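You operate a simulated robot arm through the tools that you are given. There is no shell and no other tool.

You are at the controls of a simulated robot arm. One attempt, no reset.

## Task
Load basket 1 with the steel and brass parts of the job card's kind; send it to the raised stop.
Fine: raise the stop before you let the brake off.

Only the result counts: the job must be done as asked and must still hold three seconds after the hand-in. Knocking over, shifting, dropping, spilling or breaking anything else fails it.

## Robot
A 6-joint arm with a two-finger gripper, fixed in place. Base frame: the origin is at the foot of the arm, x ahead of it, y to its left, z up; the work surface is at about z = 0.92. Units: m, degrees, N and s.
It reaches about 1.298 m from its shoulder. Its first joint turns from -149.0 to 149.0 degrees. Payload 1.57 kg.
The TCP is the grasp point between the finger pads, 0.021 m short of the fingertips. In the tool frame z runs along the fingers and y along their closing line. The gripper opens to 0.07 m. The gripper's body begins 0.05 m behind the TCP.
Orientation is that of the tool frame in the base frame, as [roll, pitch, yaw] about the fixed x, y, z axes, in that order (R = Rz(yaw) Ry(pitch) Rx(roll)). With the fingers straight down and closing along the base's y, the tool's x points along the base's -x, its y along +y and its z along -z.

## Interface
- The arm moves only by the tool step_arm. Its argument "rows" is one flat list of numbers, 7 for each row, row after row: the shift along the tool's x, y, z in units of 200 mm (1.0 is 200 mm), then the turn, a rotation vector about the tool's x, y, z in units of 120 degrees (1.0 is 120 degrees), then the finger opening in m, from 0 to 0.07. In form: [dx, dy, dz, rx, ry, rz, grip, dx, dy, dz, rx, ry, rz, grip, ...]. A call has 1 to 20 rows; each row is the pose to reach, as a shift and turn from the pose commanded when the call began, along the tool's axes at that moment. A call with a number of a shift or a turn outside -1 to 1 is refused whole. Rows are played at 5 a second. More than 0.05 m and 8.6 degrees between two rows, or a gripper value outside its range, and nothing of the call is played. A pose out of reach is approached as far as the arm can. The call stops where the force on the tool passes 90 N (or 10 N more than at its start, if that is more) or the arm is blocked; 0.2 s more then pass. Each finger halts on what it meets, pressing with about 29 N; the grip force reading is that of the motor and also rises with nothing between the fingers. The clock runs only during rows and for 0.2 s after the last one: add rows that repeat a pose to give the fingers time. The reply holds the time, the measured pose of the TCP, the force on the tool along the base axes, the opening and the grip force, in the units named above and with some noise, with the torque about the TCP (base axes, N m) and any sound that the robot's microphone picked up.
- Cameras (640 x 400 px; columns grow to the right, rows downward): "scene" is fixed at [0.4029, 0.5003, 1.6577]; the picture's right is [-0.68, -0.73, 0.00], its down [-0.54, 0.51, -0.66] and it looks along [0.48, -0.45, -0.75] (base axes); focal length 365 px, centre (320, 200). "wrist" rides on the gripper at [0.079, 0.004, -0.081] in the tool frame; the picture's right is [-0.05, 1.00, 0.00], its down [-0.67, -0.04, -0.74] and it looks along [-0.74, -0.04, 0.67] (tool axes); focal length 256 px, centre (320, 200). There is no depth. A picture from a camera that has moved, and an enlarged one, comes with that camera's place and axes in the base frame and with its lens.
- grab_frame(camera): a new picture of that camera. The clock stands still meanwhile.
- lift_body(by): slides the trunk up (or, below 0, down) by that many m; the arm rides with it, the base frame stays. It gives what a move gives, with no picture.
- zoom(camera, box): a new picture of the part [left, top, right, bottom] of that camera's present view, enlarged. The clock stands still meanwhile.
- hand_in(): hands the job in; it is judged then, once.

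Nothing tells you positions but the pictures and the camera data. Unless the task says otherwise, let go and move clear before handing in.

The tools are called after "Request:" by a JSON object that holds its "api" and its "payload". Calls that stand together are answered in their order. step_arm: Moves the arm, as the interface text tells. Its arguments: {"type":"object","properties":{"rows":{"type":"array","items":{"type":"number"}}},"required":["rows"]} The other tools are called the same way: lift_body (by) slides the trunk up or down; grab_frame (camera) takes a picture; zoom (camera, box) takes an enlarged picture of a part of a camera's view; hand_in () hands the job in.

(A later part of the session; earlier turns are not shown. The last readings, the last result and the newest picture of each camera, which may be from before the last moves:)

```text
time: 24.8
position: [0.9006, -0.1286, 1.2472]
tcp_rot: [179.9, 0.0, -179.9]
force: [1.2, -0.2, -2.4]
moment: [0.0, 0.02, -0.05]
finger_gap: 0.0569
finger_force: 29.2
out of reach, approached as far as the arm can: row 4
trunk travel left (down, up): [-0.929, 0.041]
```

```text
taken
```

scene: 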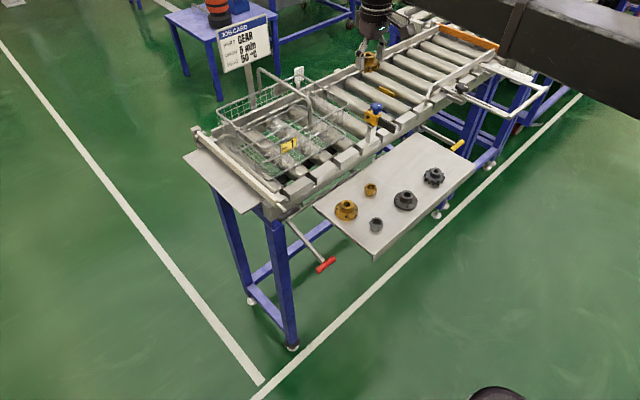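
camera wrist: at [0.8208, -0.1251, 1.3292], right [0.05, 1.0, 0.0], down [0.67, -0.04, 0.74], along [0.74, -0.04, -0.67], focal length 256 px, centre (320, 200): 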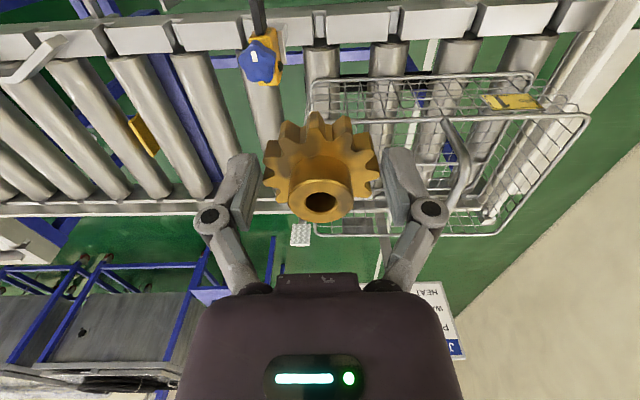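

The basket and its handle are now clearly visible in the wrist camera. I'll zoom in to measure it.

Request:
{"api": "zoom", "payload": {"camera": "wrist", "box": [290, 50, 610, 250]}}

Request:
{"api": "zoom", "payload": {"camera": "scene", "box": [180, 60, 340, 220]}}

Request:
{"api": "zoom", "payload": {"camera": "wrist", "box": [0, 0, 300, 240]}}

```text
2.00 times, centred on (450, 150) of wrist
camera zoom: at [0.8208, -0.1251, 1.3292], right [0.05, 1.0, 0.0], down [0.67, -0.04, 0.74], along [0.74, -0.04, -0.67], focal length 512 px, centre (60, 300)
```

zoom: 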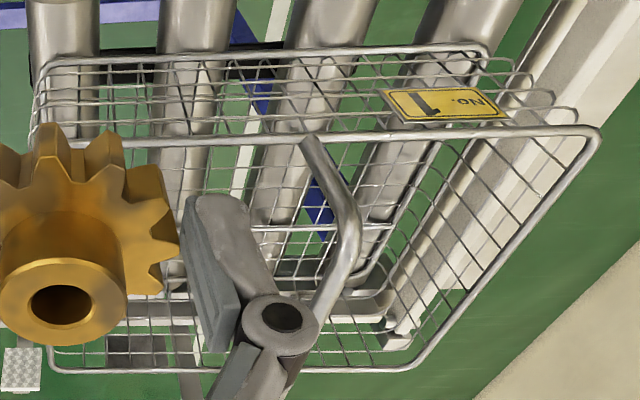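

```text
2.50 times, centred on (260, 140) of scene
camera zoom: at [0.4029, 0.5003, 1.6577], right [-0.68, -0.73, 0.0], down [-0.54, 0.51, -0.66], along [0.48, -0.45, -0.75], focal length 912 px, centre (470, 350)
```

zoom: 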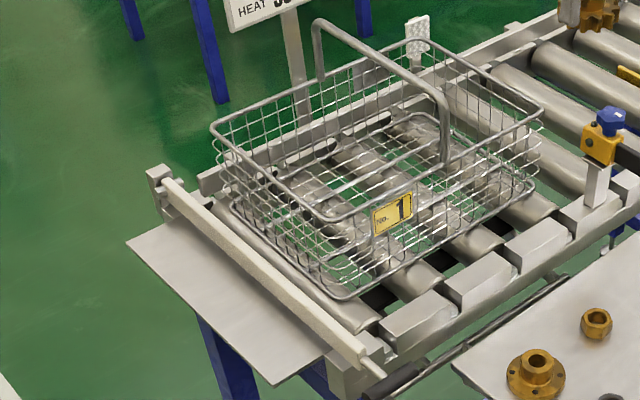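

```text
1.67 times, centred on (150, 120) of wrist
camera zoom: at [0.8208, -0.1251, 1.3292], right [0.05, 1.0, 0.0], down [0.67, -0.04, 0.74], along [0.74, -0.04, -0.67], focal length 427 px, centre (603, 333)
```

zoom: 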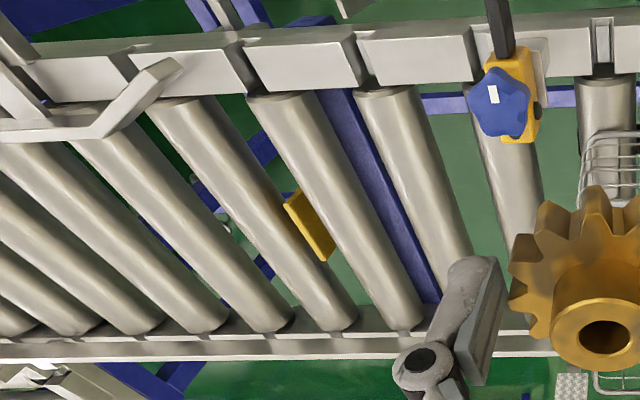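

The basket rim spans roughly x 0.965–1.17, y -0.147–0.144 at z≈1.09, with the floor near 0.987 and the handle bar at y≈-0.005, z≈1.16. I'll move above the +y half.

Request:
{"api": "step_arm", "payload": {"rows": [-0.14, 0.14, 0, 0, 0, 0, 0.03, -0.28, 0.28, 0, 0, 0, 0, 0.03, -0.42, 0.42, 0, 0, 0, 0, 0.03, -0.56, 0.56, 0, 0, 0, 0, 0.03, -0.7, 0.7, 0, 0, 0, 0, 0.03, -0.84, 0.84, 0, 0, 0, 0, 0.03, -0.98, 0.98, 0, 0, 0, 0, 0.03, -1.0, 1.0, 0, 0, 0, 0, 0.03]}}

Request:
{"api": "grab_frame", "payload": {"camera": "wrist"}}

Request:
{"api": "zoom", "payload": {"camera": "scene", "box": [160, 0, 400, 220]}}

```text
time: 26.6
position: [1.1011, 0.0742, 1.248]
tcp_rot: [180.0, 0.0, -180.0]
force: [0.5, -0.6, -3.6]
moment: [0.0, 0.03, 0.01]
finger_gap: 0.0569
finger_force: 29.2
out of reach, approached as far as the arm can: row 1
trunk travel left (down, up): [-0.929, 0.041]
```

```text
taken
camera wrist: at [1.0222, 0.0768, 1.3294], right [0.05, 1.0, 0.0], down [0.67, -0.04, 0.74], along [0.74, -0.04, -0.67], focal length 256 px, centre (320, 200)
```

wrist: 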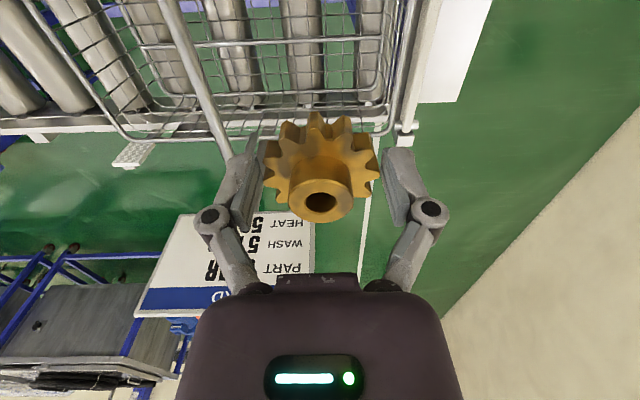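

```text
1.82 times, centred on (280, 110) of scene
camera zoom: at [0.4029, 0.5003, 1.6577], right [-0.68, -0.73, 0.0], down [-0.54, 0.51, -0.66], along [0.48, -0.45, -0.75], focal length 664 px, centre (393, 364)
```

zoom: 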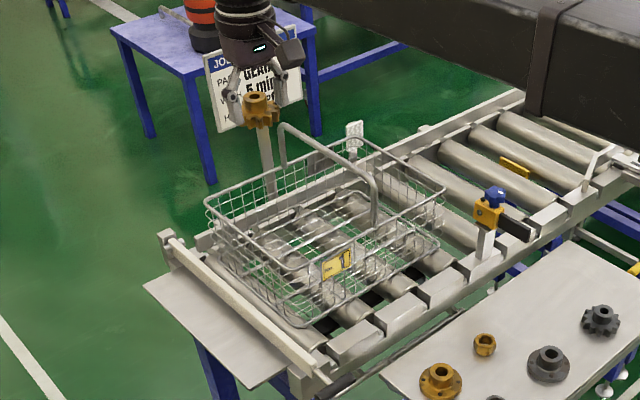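

The forearm would pass over the handle if I lowered into the +y half, so I'll use the -y half for both gears. I'm moving there while staying high.

Request:
{"api": "step_arm", "payload": {"rows": [-0.02, -0.15, 0, 0, 0, 0, 0.03, -0.05, -0.3, 0, 0, 0, 0, 0.03, -0.08, -0.45, 0, 0, 0, 0, 0.03, -0.11, -0.6, 0, 0, 0, 0, 0.03, -0.12, -0.7, 0, 0, 0, 0, 0.03, -0.12, -0.775, 0, 0, 0, 0, 0.03]}}

Request:
{"api": "lift_body", "payload": {"by": -0.08}}

Request:
{"api": "grab_frame", "payload": {"camera": "wrist"}}

Request:
{"api": "grab_frame", "payload": {"camera": "scene"}}

Request:
{"api": "zoom", "payload": {"camera": "scene", "box": [200, 20, 360, 180]}}

```text
time: 28.0
position: [1.1267, -0.0814, 1.248]
tcp_rot: [-179.9, 0.0, 180.0]
force: [0.7, 0.4, -3.0]
moment: [0.03, -0.01, 0.0]
finger_gap: 0.0568
finger_force: 28.9
trunk travel left (down, up): [-0.929, 0.041]
```

```text
time: 29.2
position: [1.1262, -0.0805, 1.1674]
tcp_rot: [-180.0, 0.0, -179.9]
force: [0.6, 0.6, -2.4]
moment: [0.01, 0.03, -0.04]
finger_gap: 0.057
finger_force: 29.1
trunk travel left (down, up): [-0.849, 0.121]
```

```text
taken
camera wrist: at [1.0463, -0.0762, 1.2492], right [0.05, 1.0, 0.0], down [0.67, -0.04, 0.74], along [0.74, -0.04, -0.67], focal length 256 px, centre (320, 200)
```

wrist: 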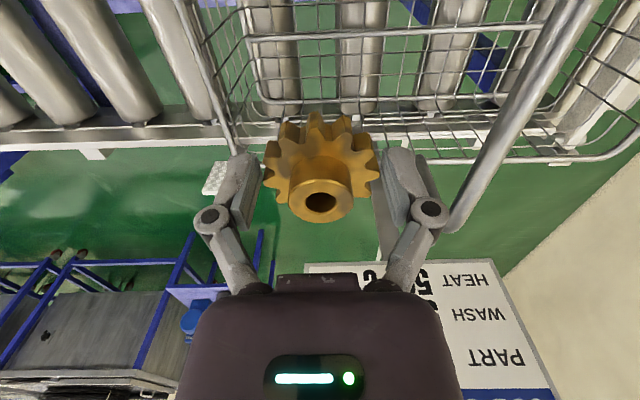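

```text
taken
```

scene: 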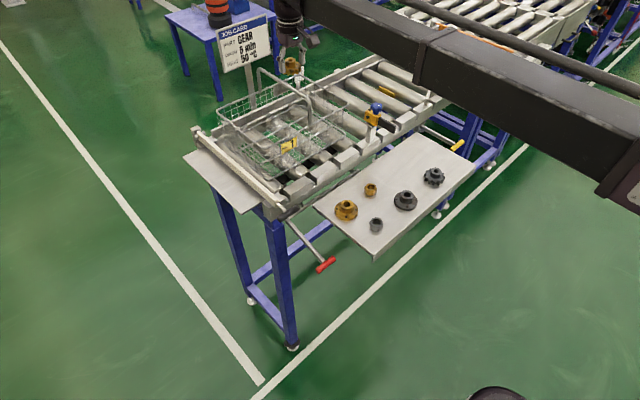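

```text
2.50 times, centred on (280, 100) of scene
camera zoom: at [0.4029, 0.5003, 1.6577], right [-0.68, -0.73, 0.0], down [-0.54, 0.51, -0.66], along [0.48, -0.45, -0.75], focal length 912 px, centre (420, 450)
```

zoom: 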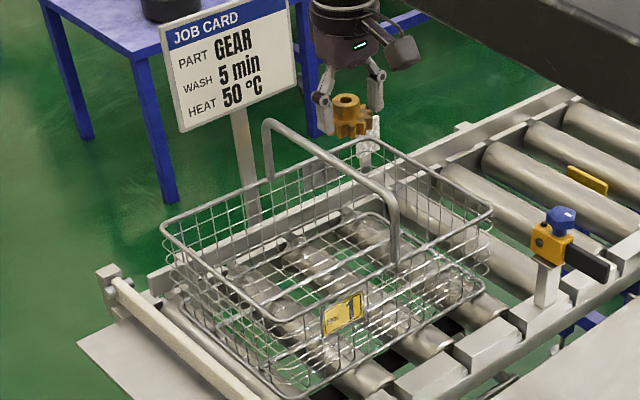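

The gear is centred over the -y half, clear of the walls and the handle. I'll lower it into the basket in stages.

Request:
{"api": "lift_body", "payload": {"by": -0.08}}

Request:
{"api": "lift_body", "payload": {"by": -0.045}}

Request:
{"api": "zoom", "payload": {"camera": "scene", "box": [210, 40, 370, 180]}}

Request:
{"api": "grab_frame", "payload": {"camera": "wrist"}}

```text
time: 30.4
position: [1.1276, -0.0791, 1.0875]
tcp_rot: [-180.0, 0.1, 180.0]
force: [0.3, 0.1, -2.5]
moment: [0.0, 0.02, 0.01]
finger_gap: 0.0571
finger_force: 28.9
trunk travel left (down, up): [-0.769, 0.201]
```

```text
time: 31.2
position: [1.1273, -0.0806, 1.0423]
tcp_rot: [180.0, 0.0, 179.9]
force: [0.2, 0.3, -3.1]
moment: [0.0, -0.03, -0.01]
finger_gap: 0.0571
finger_force: 29.5
trunk travel left (down, up): [-0.724, 0.246]
```

```text
2.86 times, centred on (290, 110) of scene
camera zoom: at [0.4029, 0.5003, 1.6577], right [-0.68, -0.73, 0.0], down [-0.54, 0.51, -0.66], along [0.48, -0.45, -0.75], focal length 1043 px, centre (406, 457)
```

zoom: 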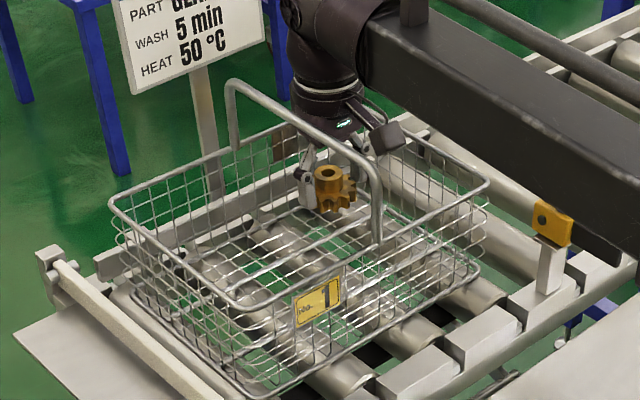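

```text
taken
camera wrist: at [1.0463, -0.0762, 1.1241], right [0.05, 1.0, 0.0], down [0.67, -0.04, 0.74], along [0.74, -0.04, -0.67], focal length 256 px, centre (320, 200)
```

wrist: 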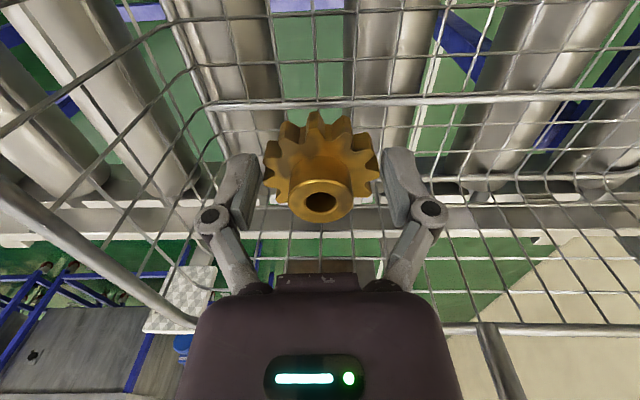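

No contact so far. I'll continue to lower in small steps until the gear's weight is taken by the floor.

Request:
{"api": "lift_body", "payload": {"by": -0.018}}

Request:
{"api": "lift_body", "payload": {"by": -0.004}}

Request:
{"api": "lift_body", "payload": {"by": -0.004}}

Request:
{"api": "zoom", "payload": {"camera": "scene", "box": [240, 70, 340, 150]}}

Request:
{"api": "grab_frame", "payload": {"camera": "wrist"}}

```text
time: 31.9
position: [1.127, -0.0791, 1.0244]
tcp_rot: [180.0, 0.1, 180.0]
force: [0.1, -0.2, -3.1]
moment: [0.02, 0.02, 0.02]
finger_gap: 0.0572
finger_force: 29.2
trunk travel left (down, up): [-0.706, 0.264]
```

```text
time: 32.4
position: [1.1269, -0.0794, 1.021]
tcp_rot: [180.0, 0.0, 180.0]
force: [0.1, -0.3, -3.4]
moment: [0.01, 0.03, -0.01]
finger_gap: 0.0567
finger_force: 29.1
trunk travel left (down, up): [-0.702, 0.268]
```

```text
time: 32.9
position: [1.1267, -0.0802, 1.0161]
tcp_rot: [-179.9, -0.1, -180.0]
force: [0.9, 0.2, -2.5]
moment: [0.0, 0.04, 0.01]
finger_gap: 0.0572
finger_force: 28.7
trunk travel left (down, up): [-0.698, 0.272]
```

```text
5.00 times, centred on (290, 110) of scene
camera zoom: at [0.4029, 0.5003, 1.6577], right [-0.68, -0.73, 0.0], down [-0.54, 0.51, -0.66], along [0.48, -0.45, -0.75], focal length 1825 px, centre (470, 650)
```

zoom: 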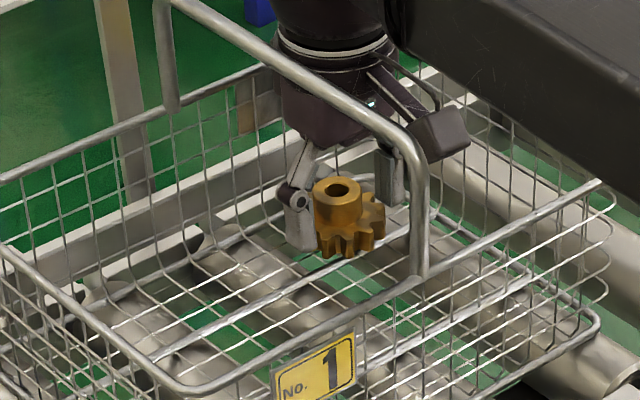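

```text
taken
camera wrist: at [1.0463, -0.0763, 1.0981], right [0.05, 1.0, 0.0], down [0.67, -0.04, 0.74], along [0.74, -0.04, -0.67], focal length 256 px, centre (320, 200)
```

wrist: 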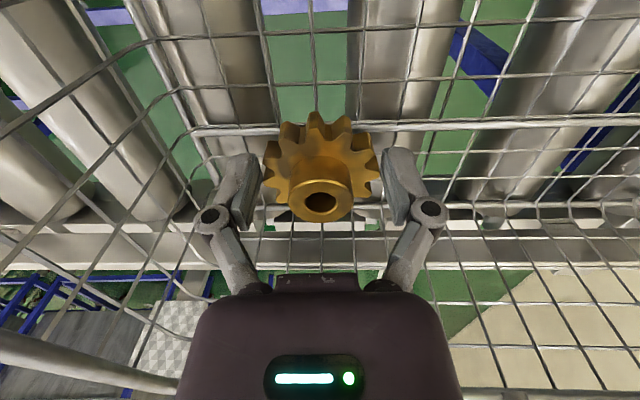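

Not yet on the floor; the mesh looks to be nearer z≈0.97. I'll continue in small steps.

Request:
{"api": "lift_body", "payload": {"by": -0.006}}

Request:
{"api": "lift_body", "payload": {"by": -0.005}}

Request:
{"api": "lift_body", "payload": {"by": -0.004}}

Request:
{"api": "grab_frame", "payload": {"camera": "wrist"}}

Request:
{"api": "grab_frame", "payload": {"camera": "scene"}}

```text
time: 33.5
position: [1.1265, -0.08, 1.0104]
tcp_rot: [180.0, 0.1, -180.0]
force: [0.2, 0.5, -3.4]
moment: [0.0, 0.06, 0.03]
finger_gap: 0.0569
finger_force: 28.6
trunk travel left (down, up): [-0.692, 0.278]
```

```text
time: 34.0
position: [1.126, -0.0796, 1.0077]
tcp_rot: [179.9, 0.1, 180.0]
force: [3.1, -0.4, 14.8]
moment: [0.1, -0.18, -0.1]
finger_gap: 0.0571
finger_force: 28.5
trunk travel left (down, up): [-0.687, 0.283]
```

```text
time: 34.6
position: [1.1236, -0.0803, 1.0047]
tcp_rot: [180.0, 0.0, -180.0]
force: [-4.4, -1.0, 12.6]
moment: [0.01, 0.0, 0.01]
finger_gap: 0.0559
finger_force: 28.8
trunk travel left (down, up): [-0.683, 0.287]
```

```text
taken
camera wrist: at [1.0433, -0.0763, 1.0855], right [0.05, 1.0, 0.0], down [0.67, -0.04, 0.74], along [0.74, -0.04, -0.67], focal length 256 px, centre (320, 200)
```

wrist: 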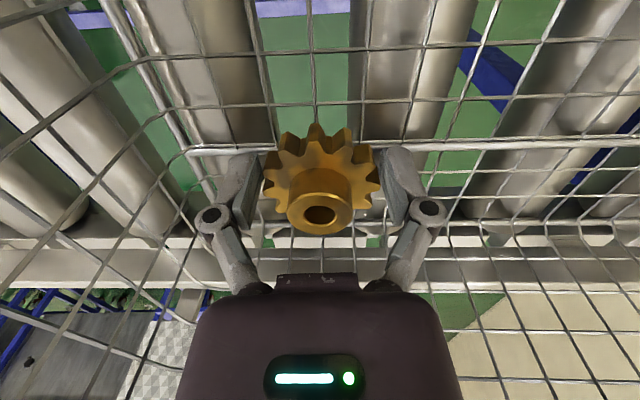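

```text
taken
```

scene: 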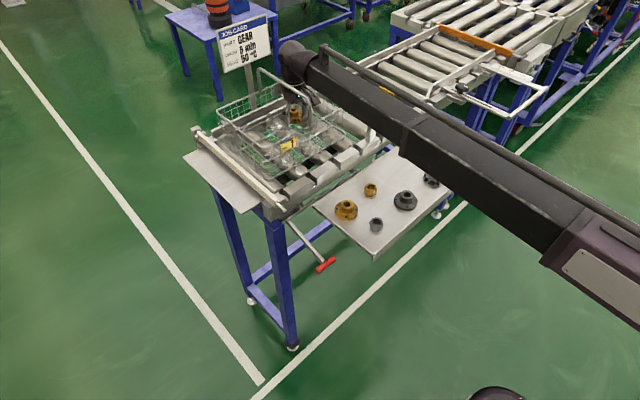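

The gear is on the floor, with an upward force and a slight slip in the grip. I'll release gently and rise straight up.

Request:
{"api": "step_arm", "payload": {"rows": [0, 0, 0, 0, 0, 0, 0.058, 0, 0, 0, 0, 0, 0, 0.064, 0, 0, 0, 0, 0, 0, 0.066, 0, 0, 0, 0, 0, 0, 0.066]}}

Request:
{"api": "lift_body", "payload": {"by": 0.03}}

Request:
{"api": "grab_frame", "payload": {"camera": "wrist"}}

Request:
{"api": "lift_body", "payload": {"by": 0.2}}

Request:
{"api": "zoom", "payload": {"camera": "scene", "box": [200, 40, 360, 180]}}

Request:
{"api": "grab_frame", "payload": {"camera": "wrist"}}

```text
time: 35.6
position: [1.1264, -0.0807, 1.0015]
tcp_rot: [180.0, 0.1, -180.0]
force: [-0.3, -0.4, 0.3]
moment: [0.0, 0.02, -0.02]
finger_gap: 0.0662
finger_force: 0.1
trunk travel left (down, up): [-0.683, 0.287]
```

```text
time: 36.3
position: [1.1267, -0.0799, 1.0315]
tcp_rot: [-180.0, -0.1, 180.0]
force: [0.0, -0.1, -0.4]
moment: [0.0, -0.01, 0.01]
finger_gap: 0.0657
finger_force: 0.0
trunk travel left (down, up): [-0.713, 0.257]
```

```text
taken
camera wrist: at [1.0462, -0.0762, 1.1133], right [0.05, 1.0, 0.0], down [0.67, -0.04, 0.74], along [0.74, -0.04, -0.67], focal length 256 px, centre (320, 200)
```

wrist: 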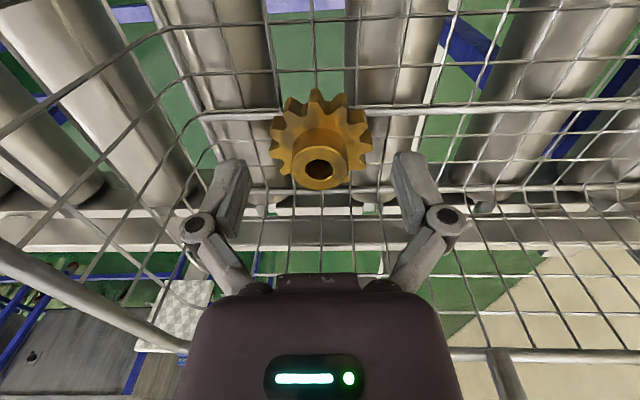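

```text
time: 38.5
position: [1.1282, -0.0797, 1.2325]
tcp_rot: [-180.0, 0.1, -180.0]
force: [0.4, 0.3, -0.2]
moment: [0.0, 0.04, 0.01]
finger_gap: 0.0658
finger_force: 0.1
trunk travel left (down, up): [-0.913, 0.057]
```

```text
2.86 times, centred on (280, 110) of scene
camera zoom: at [0.4029, 0.5003, 1.6577], right [-0.68, -0.73, 0.0], down [-0.54, 0.51, -0.66], along [0.48, -0.45, -0.75], focal length 1043 px, centre (434, 457)
```

zoom: 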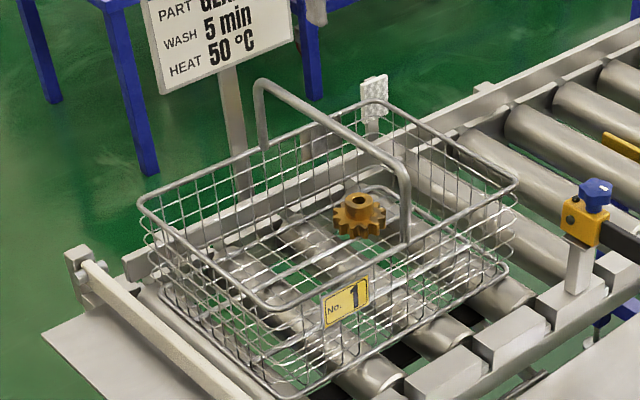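

```text
taken
camera wrist: at [1.0462, -0.0762, 1.3133], right [0.05, 1.0, 0.0], down [0.67, -0.04, 0.74], along [0.74, -0.04, -0.67], focal length 256 px, centre (320, 200)
```

wrist: 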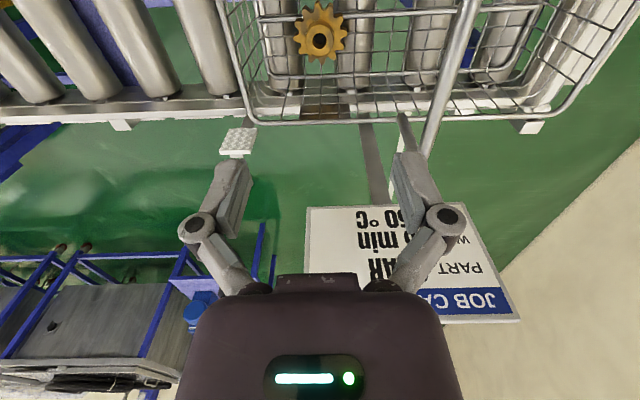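

The brass gear sits flat in the basket. Next I'll go for the steel gear near (0.708, -0.242).

Request:
{"api": "step_arm", "payload": {"rows": [0.2, -0.08, 0, 0, 0, 0, 0.07, 0.4, -0.16, 0, 0, 0, 0, 0.07, 0.6, -0.24, 0, 0, 0, 0, 0.07, 0.8, -0.32, 0, 0, 0, 0, 0.07, 1.0, -0.4, 0, 0, 0, 0, 0.07]}}

Request:
{"api": "step_arm", "payload": {"rows": [0.2, -0.08, 0, 0, 0, 0, 0.07, 0.4, -0.16, 0, 0, 0, 0, 0.07, 0.6, -0.24, 0, 0, 0, 0, 0.07, 0.8, -0.32, 0, 0, 0, 0, 0.07, 1.0, -0.4, 0, 0, 0, 0, 0.07]}}

Request:
{"api": "step_arm", "payload": {"rows": [0.09, 0, 0, 0, 0, 0, 0.07, 0.09, 0, 0, 0, 0, 0, 0.07]}}

Request:
{"api": "lift_body", "payload": {"by": -0.2}}

Request:
{"api": "grab_frame", "payload": {"camera": "wrist"}}

Request:
{"api": "grab_frame", "payload": {"camera": "scene"}}

```text
time: 39.7
position: [0.9259, -0.1584, 1.2326]
tcp_rot: [-180.0, 0.0, 180.0]
force: [0.4, -0.2, 0.5]
moment: [0.02, -0.02, 0.0]
finger_gap: 0.07
finger_force: 0.0
trunk travel left (down, up): [-0.913, 0.057]
```

```text
time: 40.9
position: [0.7248, -0.2411, 1.2325]
tcp_rot: [179.9, 0.1, -179.9]
force: [-0.6, 1.1, 1.3]
moment: [-0.02, -0.02, 0.0]
finger_gap: 0.0704
finger_force: 0.1
trunk travel left (down, up): [-0.913, 0.057]
```

```text
time: 41.5
position: [0.7103, -0.2418, 1.2313]
tcp_rot: [179.9, 0.0, -180.0]
force: [0.3, 0.7, 0.3]
moment: [-0.04, 0.04, -0.01]
finger_gap: 0.0702
finger_force: 0.1
trunk travel left (down, up): [-0.913, 0.057]
```

```text
time: 43.6
position: [0.7107, -0.2408, 1.0323]
tcp_rot: [180.0, 0.1, -180.0]
force: [-0.2, -0.2, 0.3]
moment: [0.02, 0.04, -0.03]
finger_gap: 0.0699
finger_force: 0.1
trunk travel left (down, up): [-0.713, 0.257]
```

```text
taken
camera wrist: at [0.6291, -0.2373, 1.1135], right [0.05, 1.0, 0.0], down [0.67, -0.04, 0.74], along [0.74, -0.04, -0.67], focal length 256 px, centre (320, 200)
```

wrist: 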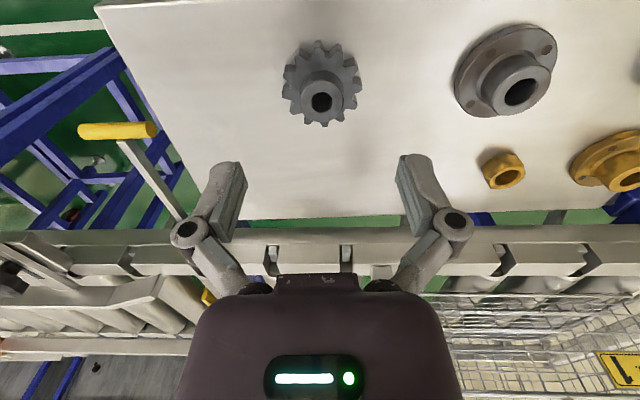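

```text
taken
```

scene: 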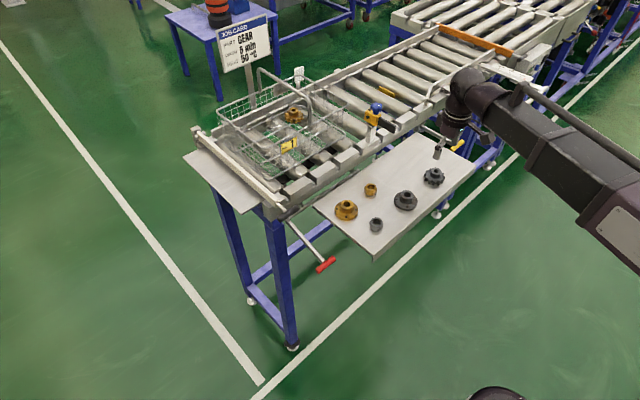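

The steel gear's hub is directly under the TCP. I'll lower around it in two steps.

Request:
{"api": "lift_body", "payload": {"by": -0.06}}

Request:
{"api": "zoom", "payload": {"camera": "wrist", "box": [200, 60, 440, 260]}}

Request:
{"api": "lift_body", "payload": {"by": -0.024}}

Request:
{"api": "zoom", "payload": {"camera": "wrist", "box": [200, 60, 440, 260]}}

```text
time: 44.6
position: [0.7103, -0.2407, 0.9721]
tcp_rot: [-180.0, 0.1, 180.0]
force: [-0.5, -0.1, 0.0]
moment: [0.01, 0.0, 0.01]
finger_gap: 0.0697
finger_force: 0.1
trunk travel left (down, up): [-0.653, 0.317]
```

```text
2.00 times, centred on (320, 160) of wrist
camera zoom: at [0.6291, -0.2373, 1.0535], right [0.05, 1.0, 0.0], down [0.67, -0.04, 0.74], along [0.74, -0.04, -0.67], focal length 512 px, centre (320, 280)
```

zoom: 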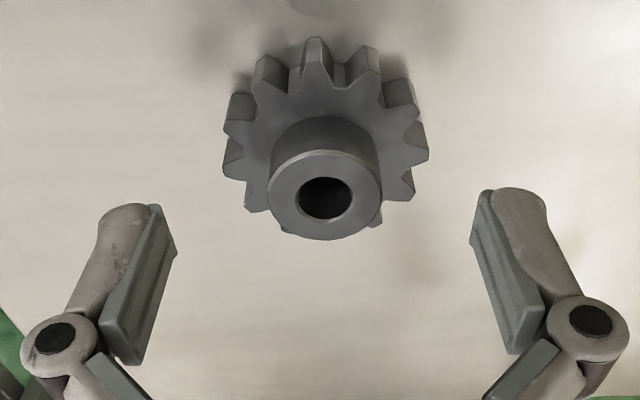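

```text
time: 45.4
position: [0.7088, -0.2411, 0.9485]
tcp_rot: [180.0, 0.0, -180.0]
force: [-0.5, 0.0, 1.1]
moment: [-0.04, 0.02, -0.01]
finger_gap: 0.0699
finger_force: 0.1
trunk travel left (down, up): [-0.629, 0.341]
```

```text
2.00 times, centred on (320, 160) of wrist
camera zoom: at [0.6291, -0.2374, 1.0295], right [0.05, 1.0, 0.0], down [0.67, -0.04, 0.74], along [0.74, -0.04, -0.67], focal length 512 px, centre (320, 280)
```

zoom: 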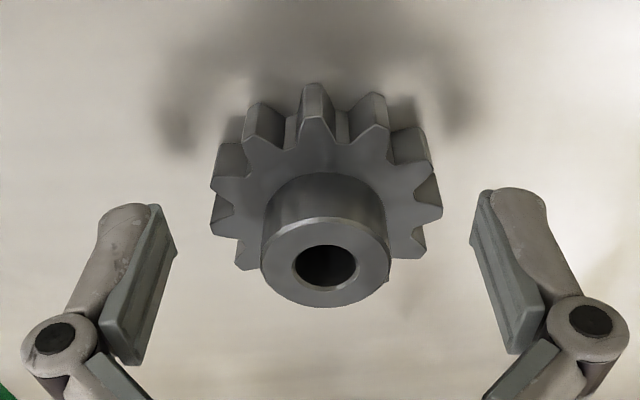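

Aligned. I'll lower the last few millimetres, grip across the teeth and lift slightly.

Request:
{"api": "lift_body", "payload": {"by": -0.0045}}

Request:
{"api": "step_arm", "payload": {"rows": [0, 0.004, 0, 0, 0, 0, 0.06, 0, 0.006, 0, 0, 0, 0, 0.05, 0, 0.006, 0, 0, 0, 0, 0.04, 0, 0.006, 0, 0, 0, 0, 0.03, 0, 0.006, 0, 0, 0, 0, 0.03, 0, 0.006, 0, 0, 0, 0, 0.03]}}

Request:
{"api": "lift_body", "payload": {"by": 0.02}}

Request:
{"api": "zoom", "payload": {"camera": "wrist", "box": [200, 60, 440, 260]}}

```text
time: 45.9
position: [0.7095, -0.2412, 0.9433]
tcp_rot: [180.0, 0.0, 180.0]
force: [0.0, 0.5, 0.2]
moment: [-0.02, 0.04, 0.01]
finger_gap: 0.0699
finger_force: 0.1
trunk travel left (down, up): [-0.625, 0.345]
```

```text
time: 47.3
position: [0.7097, -0.2399, 0.9436]
tcp_rot: [179.9, 0.0, 180.0]
force: [-0.5, -2.3, 3.7]
moment: [-0.07, 0.03, 0.0]
finger_gap: 0.0574
finger_force: 29.0
trunk travel left (down, up): [-0.625, 0.345]
```

```text
time: 48.0
position: [0.7114, -0.2407, 0.9642]
tcp_rot: [180.0, 0.0, -180.0]
force: [0.2, 0.4, -3.2]
moment: [-0.01, -0.01, 0.0]
finger_gap: 0.0573
finger_force: 28.9
trunk travel left (down, up): [-0.645, 0.325]
```

```text
2.00 times, centred on (320, 160) of wrist
camera zoom: at [0.63, -0.236, 1.0448], right [0.05, 1.0, 0.0], down [0.67, -0.04, 0.74], along [0.74, -0.04, -0.67], focal length 512 px, centre (320, 280)
```

zoom: 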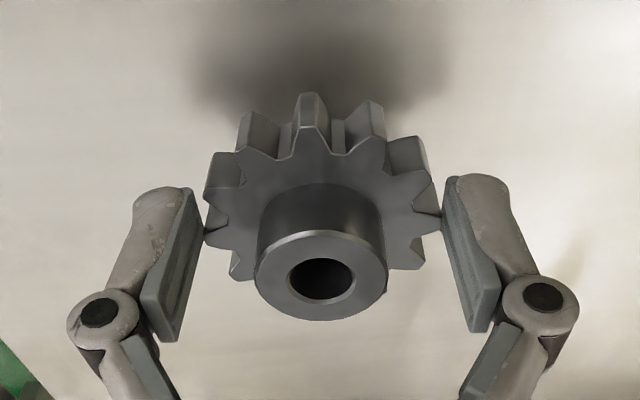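

The steel gear is held. I'll raise it and carry it above the +y half of the basket, then check forearm clearance to the handle before lowering.

Request:
{"api": "lift_body", "payload": {"by": 0.28}}

Request:
{"api": "step_arm", "payload": {"rows": [-0.167, 0.132, 0, 0, 0, 0, 0.03, -0.333, 0.264, 0, 0, 0, 0, 0.03, -0.5, 0.396, 0, 0, 0, 0, 0.03, -0.667, 0.528, 0, 0, 0, 0, 0.03, -0.833, 0.66, 0, 0, 0, 0, 0.03, -1.0, 0.79, 0, 0, 0, 0, 0.03]}}

Request:
{"api": "step_arm", "payload": {"rows": [-0.167, 0.132, 0, 0, 0, 0, 0.03, -0.333, 0.264, 0, 0, 0, 0, 0.03, -0.5, 0.396, 0, 0, 0, 0, 0.03, -0.667, 0.528, 0, 0, 0, 0, 0.03, -0.833, 0.66, 0, 0, 0, 0, 0.03, -1.0, 0.79, 0, 0, 0, 0, 0.03]}}

Request:
{"api": "grab_frame", "payload": {"camera": "wrist"}}

Request:
{"api": "grab_frame", "payload": {"camera": "scene"}}

```text
time: 50.8
position: [0.7103, -0.2389, 1.2423]
tcp_rot: [179.9, 0.0, -180.0]
force: [-0.7, 0.2, -2.7]
moment: [0.0, -0.01, 0.01]
finger_gap: 0.0569
finger_force: 28.9
trunk travel left (down, up): [-0.925, 0.045]
```

```text
time: 52.2
position: [0.9101, -0.0795, 1.243]
tcp_rot: [180.0, -0.2, -180.0]
force: [-0.9, 1.0, -3.5]
moment: [0.0, 0.03, 0.02]
finger_gap: 0.0575
finger_force: 28.7
trunk travel left (down, up): [-0.925, 0.045]
```

```text
time: 53.6
position: [1.1082, 0.0738, 1.2417]
tcp_rot: [-179.9, 0.0, -180.0]
force: [0.1, 0.3, -2.4]
moment: [0.01, 0.02, 0.0]
finger_gap: 0.0573
finger_force: 28.6
trunk travel left (down, up): [-0.925, 0.045]
```

```text
taken
camera wrist: at [1.0285, 0.0776, 1.3239], right [0.05, 1.0, 0.0], down [0.67, -0.04, 0.74], along [0.74, -0.04, -0.67], focal length 256 px, centre (320, 200)
```

wrist: 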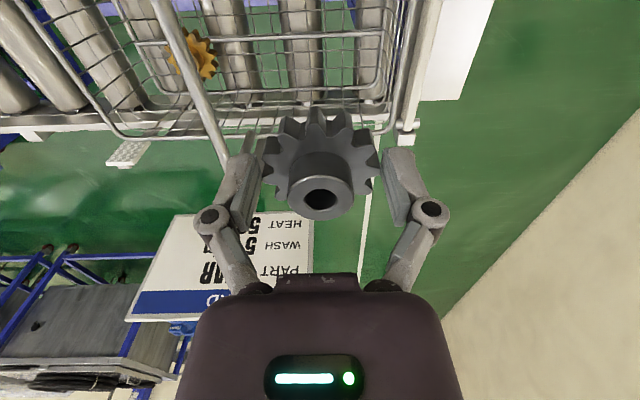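

```text
taken
```

scene: 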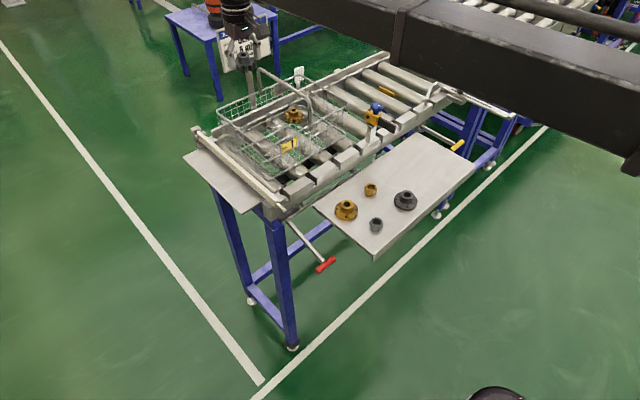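

Centred over the +y half. I'll lower partway and check the forearm against the handle.

Request:
{"api": "lift_body", "payload": {"by": -0.15}}

Request:
{"api": "grab_frame", "payload": {"camera": "wrist"}}

Request:
{"api": "grab_frame", "payload": {"camera": "scene"}}

Request:
{"api": "zoom", "payload": {"camera": "scene", "box": [220, 30, 380, 150]}}

```text
time: 55.3
position: [1.109, 0.0724, 1.0925]
tcp_rot: [180.0, 0.0, 179.9]
force: [0.4, 0.3, -2.8]
moment: [0.0, 0.0, 0.01]
finger_gap: 0.0571
finger_force: 28.8
trunk travel left (down, up): [-0.775, 0.195]
```

```text
taken
camera wrist: at [1.0271, 0.0766, 1.1747], right [0.05, 1.0, 0.0], down [0.67, -0.04, 0.74], along [0.74, -0.04, -0.67], focal length 256 px, centre (320, 200)
```

wrist: 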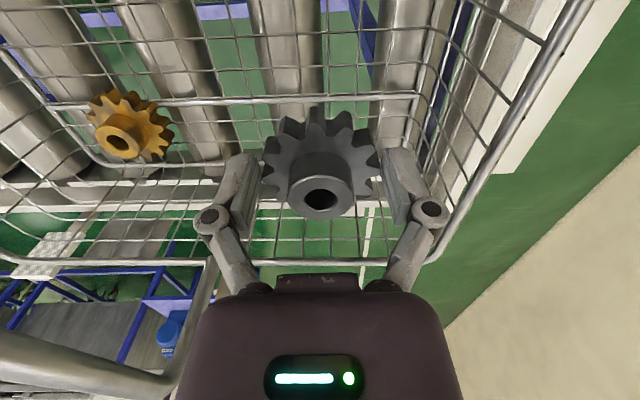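

```text
taken
```

scene: 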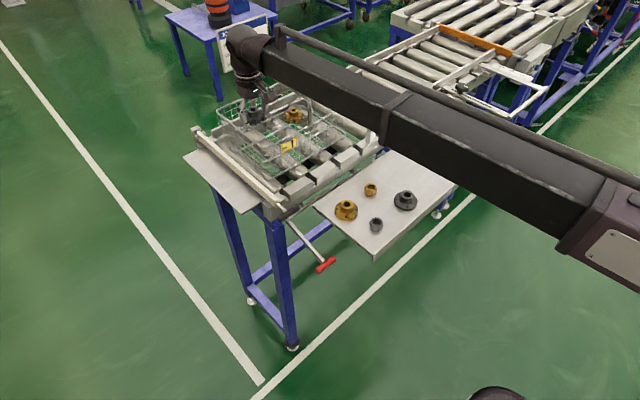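

```text
3.33 times, centred on (300, 90) of scene
camera zoom: at [0.4029, 0.5003, 1.6577], right [-0.68, -0.73, 0.0], down [-0.54, 0.51, -0.66], along [0.48, -0.45, -0.75], focal length 1216 px, centre (387, 567)
```

zoom: 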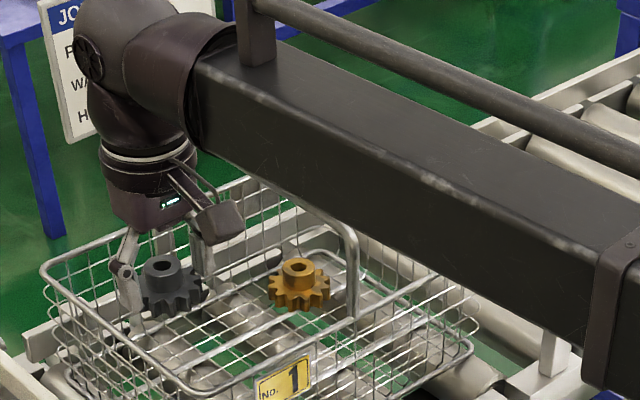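

The forearm would come close to the handle here, so this half is unsafe. I'll go back up and use the -y half, with the gripper turned so its camera faces +x, over the brass gear's side.

Request:
{"api": "lift_body", "payload": {"by": 0.15}}

Request:
{"api": "step_arm", "payload": {"rows": [0.06, -0.13, 0, 0, 0, 0, 0.03, 0.12, -0.26, 0, 0, 0, 0, 0.03, 0.18, -0.39, 0, 0, 0, 0, 0.03, 0.24, -0.52, 0, 0, 0, 0, 0.03, 0.29, -0.65, 0, 0, 0, 0, 0.03, 0.32, -0.775, 0, 0, 0, 0, 0.03]}}

Request:
{"api": "step_arm", "payload": {"rows": [0, 0, 0, 0, 0, 0.068, 0.03, 0, 0, 0, 0, 0, 0.136, 0.03, 0, 0, 0, 0, 0, 0.204, 0.03, 0, 0, 0, 0, 0, 0.272, 0.03, 0, 0, 0, 0, 0, 0.34, 0.03, 0, 0, 0, 0, 0, 0.408, 0.03, 0, 0, 0, 0, 0, 0.476, 0.03, 0, 0, 0, 0, 0, 0.544, 0.03, 0, 0, 0, 0, 0, 0.612, 0.03, 0, 0, 0, 0, 0, 0.68, 0.03, 0, 0, 0, 0, 0, 0.75, 0.03]}}

Request:
{"api": "grab_frame", "payload": {"camera": "wrist"}}

Request:
{"api": "grab_frame", "payload": {"camera": "scene"}}

```text
time: 57.1
position: [1.1079, 0.0727, 1.2426]
tcp_rot: [-179.9, 0.1, 180.0]
force: [-0.2, 0.6, -3.0]
moment: [-0.05, -0.01, 0.0]
finger_gap: 0.0573
finger_force: 28.9
trunk travel left (down, up): [-0.925, 0.045]
```

```text
time: 58.5
position: [1.0446, -0.0818, 1.2436]
tcp_rot: [-179.9, 0.0, 179.9]
force: [-0.4, -0.4, -2.8]
moment: [0.03, 0.03, -0.02]
finger_gap: 0.0571
finger_force: 28.4
trunk travel left (down, up): [-0.925, 0.045]
```

```text
time: 60.9
position: [1.0431, -0.0812, 1.2426]
tcp_rot: [180.0, 0.0, 89.8]
force: [0.0, -0.4, -2.5]
moment: [0.01, -0.02, -0.02]
finger_gap: 0.0573
finger_force: 28.6
trunk travel left (down, up): [-0.925, 0.045]
```

```text
taken
camera wrist: at [1.0469, -0.003, 1.3246], right [1.0, -0.06, 0.0], down [-0.04, -0.67, 0.74], along [-0.04, -0.74, -0.67], focal length 256 px, centre (320, 200)
```

wrist: 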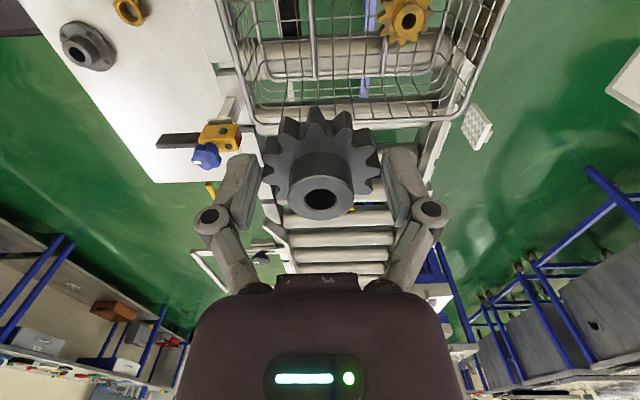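

```text
taken
```

scene: 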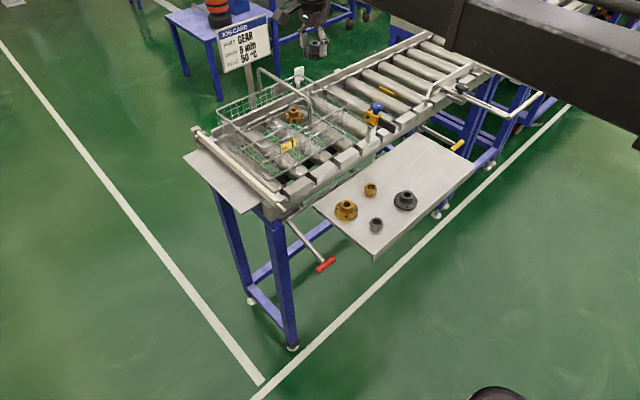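

The turn works. I'll turn another 90° so the camera is on the +x side.

Request:
{"api": "step_arm", "payload": {"rows": [0, 0, 0, 0, 0, 0.068, 0.03, 0, 0, 0, 0, 0, 0.136, 0.03, 0, 0, 0, 0, 0, 0.204, 0.03, 0, 0, 0, 0, 0, 0.272, 0.03, 0, 0, 0, 0, 0, 0.34, 0.03, 0, 0, 0, 0, 0, 0.408, 0.03, 0, 0, 0, 0, 0, 0.476, 0.03, 0, 0, 0, 0, 0, 0.544, 0.03, 0, 0, 0, 0, 0, 0.612, 0.03, 0, 0, 0, 0, 0, 0.68, 0.03, 0, 0, 0, 0, 0, 0.75, 0.03]}}

Request:
{"api": "grab_frame", "payload": {"camera": "wrist"}}

Request:
{"api": "zoom", "payload": {"camera": "scene", "box": [220, 0, 380, 150]}}

```text
time: 63.3
position: [1.0448, -0.0815, 1.2446]
tcp_rot: [180.0, 0.1, 2.6]
force: [0.1, 0.5, -2.6]
moment: [0.0, 0.0, 0.02]
finger_gap: 0.0572
finger_force: 28.6
trunk travel left (down, up): [-0.925, 0.045]
```

```text
taken
camera wrist: at [1.122, -0.0833, 1.3246], right [-0.01, -1.0, 0.0], down [-0.67, 0.0, 0.75], along [-0.75, 0.01, -0.67], focal length 256 px, centre (320, 200)
```

wrist: 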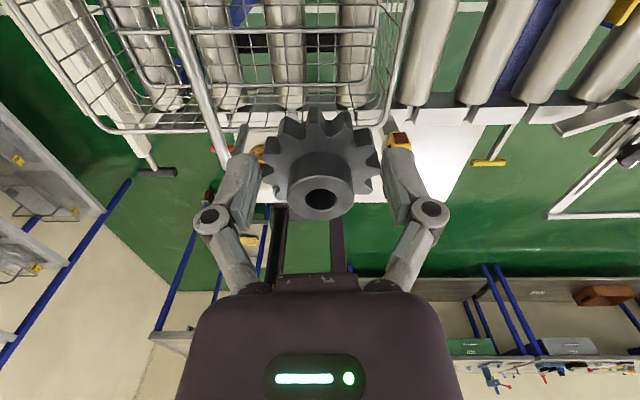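

```text
2.67 times, centred on (300, 75) of scene
camera zoom: at [0.4029, 0.5003, 1.6577], right [-0.68, -0.73, 0.0], down [-0.54, 0.51, -0.66], along [0.48, -0.45, -0.75], focal length 973 px, centre (373, 533)
```

zoom: 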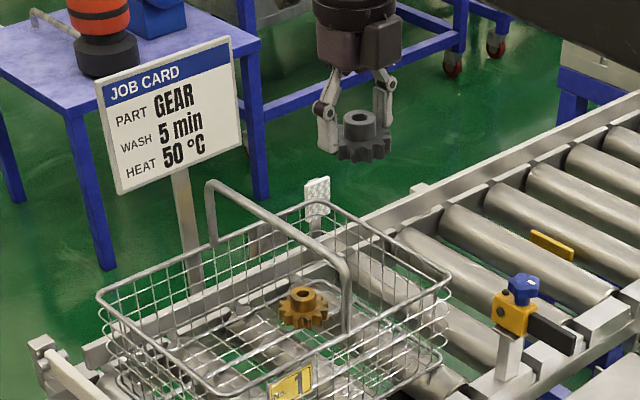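

The tool is now turned with the camera on the far side. I'll lower into the basket in stages, checking clearance.

Request:
{"api": "lift_body", "payload": {"by": -0.15}}

Request:
{"api": "grab_frame", "payload": {"camera": "wrist"}}

Request:
{"api": "zoom", "payload": {"camera": "scene", "box": [220, 0, 400, 150]}}

```text
time: 65.0
position: [1.0434, -0.0822, 1.0931]
tcp_rot: [179.9, -0.1, 2.8]
force: [0.0, -0.1, -2.3]
moment: [0.0, -0.03, 0.01]
finger_gap: 0.0573
finger_force: 29.2
trunk travel left (down, up): [-0.775, 0.195]
```

```text
taken
camera wrist: at [1.1219, -0.0831, 1.1747], right [0.0, -1.0, 0.0], down [-0.67, 0.0, 0.75], along [-0.75, 0.0, -0.67], focal length 256 px, centre (320, 200)
```

wrist: 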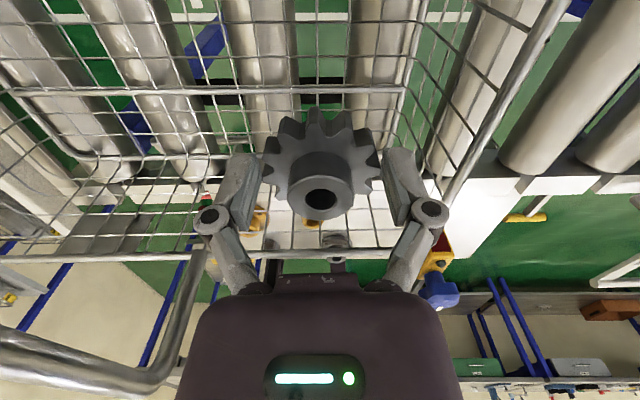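

```text
2.67 times, centred on (310, 75) of scene
camera zoom: at [0.4029, 0.5003, 1.6577], right [-0.68, -0.73, 0.0], down [-0.54, 0.51, -0.66], along [0.48, -0.45, -0.75], focal length 973 px, centre (347, 533)
```

zoom: 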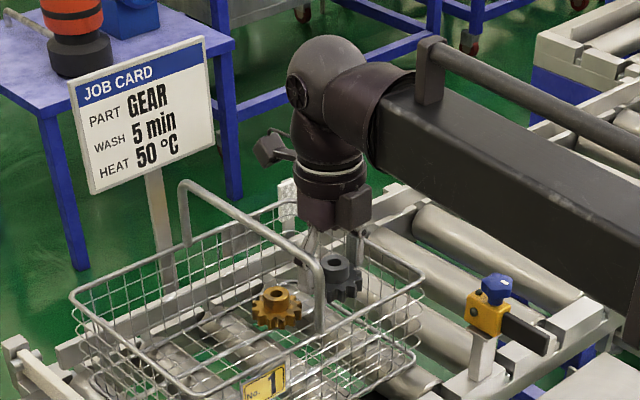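

Clear so far. I'll lower further toward the floor.

Request:
{"api": "lift_body", "payload": {"by": -0.065}}

Request:
{"api": "zoom", "payload": {"camera": "scene", "box": [240, 50, 400, 150]}}

Request:
{"api": "lift_body", "payload": {"by": -0.012}}

Request:
{"api": "lift_body", "payload": {"by": -0.004}}

Request:
{"api": "grab_frame", "payload": {"camera": "wrist"}}

```text
time: 66.1
position: [1.0435, -0.082, 1.0287]
tcp_rot: [179.9, 0.0, 2.7]
force: [0.2, -0.7, -2.5]
moment: [0.0, -0.08, 0.02]
finger_gap: 0.0575
finger_force: 28.4
trunk travel left (down, up): [-0.71, 0.26]
```

```text
4.00 times, centred on (320, 100) of scene
camera zoom: at [0.4029, 0.5003, 1.6577], right [-0.68, -0.73, 0.0], down [-0.54, 0.51, -0.66], along [0.48, -0.45, -0.75], focal length 1460 px, centre (320, 600)
```

zoom: 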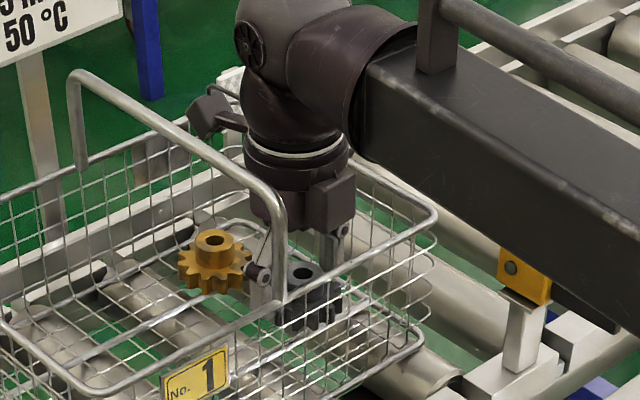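

```text
time: 66.7
position: [1.0433, -0.0824, 1.0166]
tcp_rot: [179.9, 0.0, 2.8]
force: [0.5, 0.1, -2.9]
moment: [-0.02, -0.06, -0.01]
finger_gap: 0.0573
finger_force: 28.4
trunk travel left (down, up): [-0.698, 0.272]
```

```text
time: 67.2
position: [1.0433, -0.0819, 1.0116]
tcp_rot: [180.0, 0.0, 2.8]
force: [0.2, -1.1, -2.2]
moment: [0.03, -0.04, -0.03]
finger_gap: 0.0572
finger_force: 29.2
trunk travel left (down, up): [-0.694, 0.276]
```

```text
taken
camera wrist: at [1.1219, -0.0831, 1.0936], right [0.0, -1.0, 0.0], down [-0.67, 0.0, 0.75], along [-0.75, 0.0, -0.67], focal length 256 px, centre (320, 200)
```

wrist: 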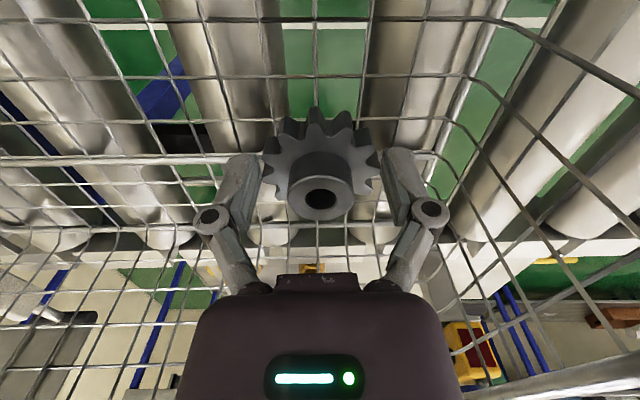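

Almost there; small steps until the floor takes the weight.

Request:
{"api": "lift_body", "payload": {"by": -0.004}}

Request:
{"api": "lift_body", "payload": {"by": -0.003}}

Request:
{"api": "zoom", "payload": {"camera": "scene", "box": [240, 50, 400, 150]}}

```text
time: 67.7
position: [1.0432, -0.082, 1.0085]
tcp_rot: [-180.0, 0.0, 2.8]
force: [1.7, -1.1, 3.2]
moment: [0.12, 0.02, -0.02]
finger_gap: 0.0575
finger_force: 28.5
trunk travel left (down, up): [-0.69, 0.28]
```

```text
time: 68.3
position: [1.0434, -0.0827, 1.0071]
tcp_rot: [-180.0, -0.1, 2.8]
force: [5.8, -1.7, 16.3]
moment: [0.0, 0.01, -0.03]
finger_gap: 0.0577
finger_force: 29.2
trunk travel left (down, up): [-0.687, 0.283]
```

```text
4.00 times, centred on (320, 100) of scene
camera zoom: at [0.4029, 0.5003, 1.6577], right [-0.68, -0.73, 0.0], down [-0.54, 0.51, -0.66], along [0.48, -0.45, -0.75], focal length 1460 px, centre (320, 600)
```

zoom: 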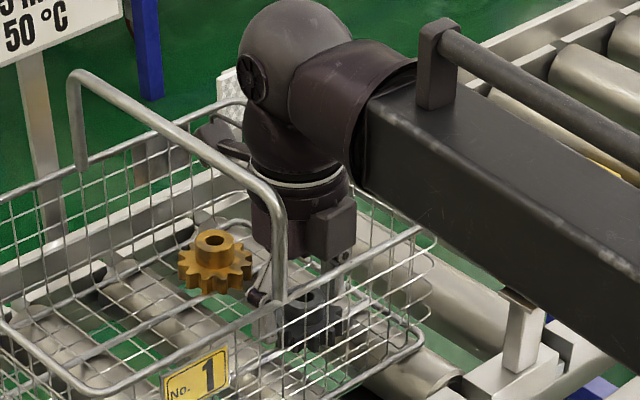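

The gear is on the floor. I'll release and rise straight up.

Request:
{"api": "step_arm", "payload": {"rows": [0, 0, 0, 0, 0, 0, 0.058, 0, 0, 0, 0, 0, 0, 0.064, 0, 0, 0, 0, 0, 0, 0.066, 0, 0, 0, 0, 0, 0, 0.066]}}

Request:
{"api": "lift_body", "payload": {"by": 0.04}}

Request:
{"api": "grab_frame", "payload": {"camera": "wrist"}}

Request:
{"api": "lift_body", "payload": {"by": 0.19}}

Request:
{"api": "zoom", "payload": {"camera": "scene", "box": [180, 40, 400, 180]}}

```text
time: 69.3
position: [1.0435, -0.0819, 1.0064]
tcp_rot: [180.0, 0.0, 2.8]
force: [0.7, 0.0, -0.7]
moment: [-0.01, 0.0, -0.02]
finger_gap: 0.066
finger_force: 0.0
trunk travel left (down, up): [-0.687, 0.283]
```

```text
time: 70.1
position: [1.0432, -0.0834, 1.0453]
tcp_rot: [-179.9, 0.0, 2.8]
force: [-0.4, -0.3, -0.4]
moment: [-0.03, 0.03, 0.03]
finger_gap: 0.0661
finger_force: 0.1
trunk travel left (down, up): [-0.727, 0.243]
```

```text
taken
camera wrist: at [1.1218, -0.083, 1.1268], right [0.0, -1.0, 0.0], down [-0.67, 0.0, 0.74], along [-0.74, 0.0, -0.67], focal length 256 px, centre (320, 200)
```

wrist: 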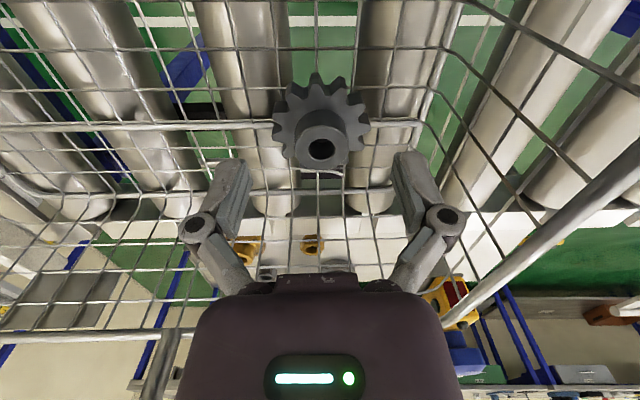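

```text
time: 72.2
position: [1.043, -0.0816, 1.236]
tcp_rot: [-180.0, 0.0, 2.8]
force: [0.5, 0.0, 0.1]
moment: [-0.02, 0.02, 0.0]
finger_gap: 0.0661
finger_force: 0.0
trunk travel left (down, up): [-0.917, 0.053]
```

```text
2.86 times, centred on (290, 110) of scene
camera zoom: at [0.4029, 0.5003, 1.6577], right [-0.68, -0.73, 0.0], down [-0.54, 0.51, -0.66], along [0.48, -0.45, -0.75], focal length 1043 px, centre (406, 457)
```

zoom: 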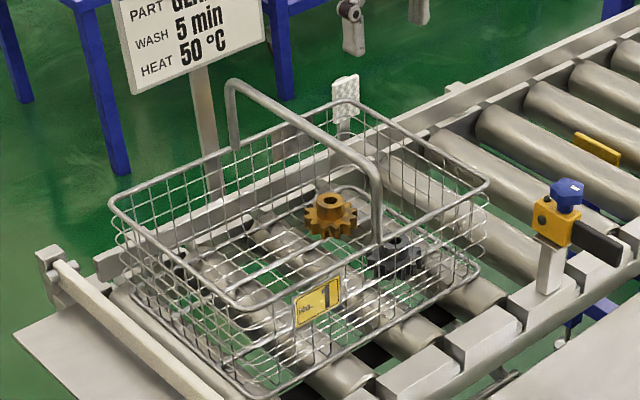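

Both gears are in the basket and nothing else has moved. I'll turn the wrist back and go look at the yellow lever from the robot side.

Request:
{"api": "step_arm", "payload": {"rows": [0, 0, 0, 0, 0, -0.068, 0.066, 0, 0, 0, 0, 0, -0.136, 0.066, 0, 0, 0, 0, 0, -0.204, 0.066, 0, 0, 0, 0, 0, -0.272, 0.066, 0, 0, 0, 0, 0, -0.34, 0.066, 0, 0, 0, 0, 0, -0.408, 0.066, 0, 0, 0, 0, 0, -0.476, 0.066, 0, 0, 0, 0, 0, -0.544, 0.066, 0, 0, 0, 0, 0, -0.612, 0.066, 0, 0, 0, 0, 0, -0.68, 0.066, 0, 0, 0, 0, 0, -0.727, 0.066]}}

Request:
{"api": "step_arm", "payload": {"rows": [0, 0, 0, 0, 0, -0.068, 0.066, 0, 0, 0, 0, 0, -0.136, 0.066, 0, 0, 0, 0, 0, -0.204, 0.066, 0, 0, 0, 0, 0, -0.272, 0.066, 0, 0, 0, 0, 0, -0.34, 0.066, 0, 0, 0, 0, 0, -0.408, 0.066, 0, 0, 0, 0, 0, -0.476, 0.066, 0, 0, 0, 0, 0, -0.544, 0.066, 0, 0, 0, 0, 0, -0.612, 0.066, 0, 0, 0, 0, 0, -0.68, 0.066, 0, 0, 0, 0, 0, -0.75, 0.066]}}

```text
time: 74.6
position: [1.0429, -0.0826, 1.2359]
tcp_rot: [179.9, 0.0, 90.2]
force: [0.1, 0.6, -1.0]
moment: [0.0, 0.02, 0.01]
finger_gap: 0.0659
finger_force: 0.1
trunk travel left (down, up): [-0.917, 0.053]
```

```text
time: 77.0
position: [1.0429, -0.082, 1.2356]
tcp_rot: [179.9, 0.0, -179.8]
force: [0.3, -0.9, 0.4]
moment: [0.01, -0.01, 0.03]
finger_gap: 0.0662
finger_force: 0.1
trunk travel left (down, up): [-0.917, 0.053]
```

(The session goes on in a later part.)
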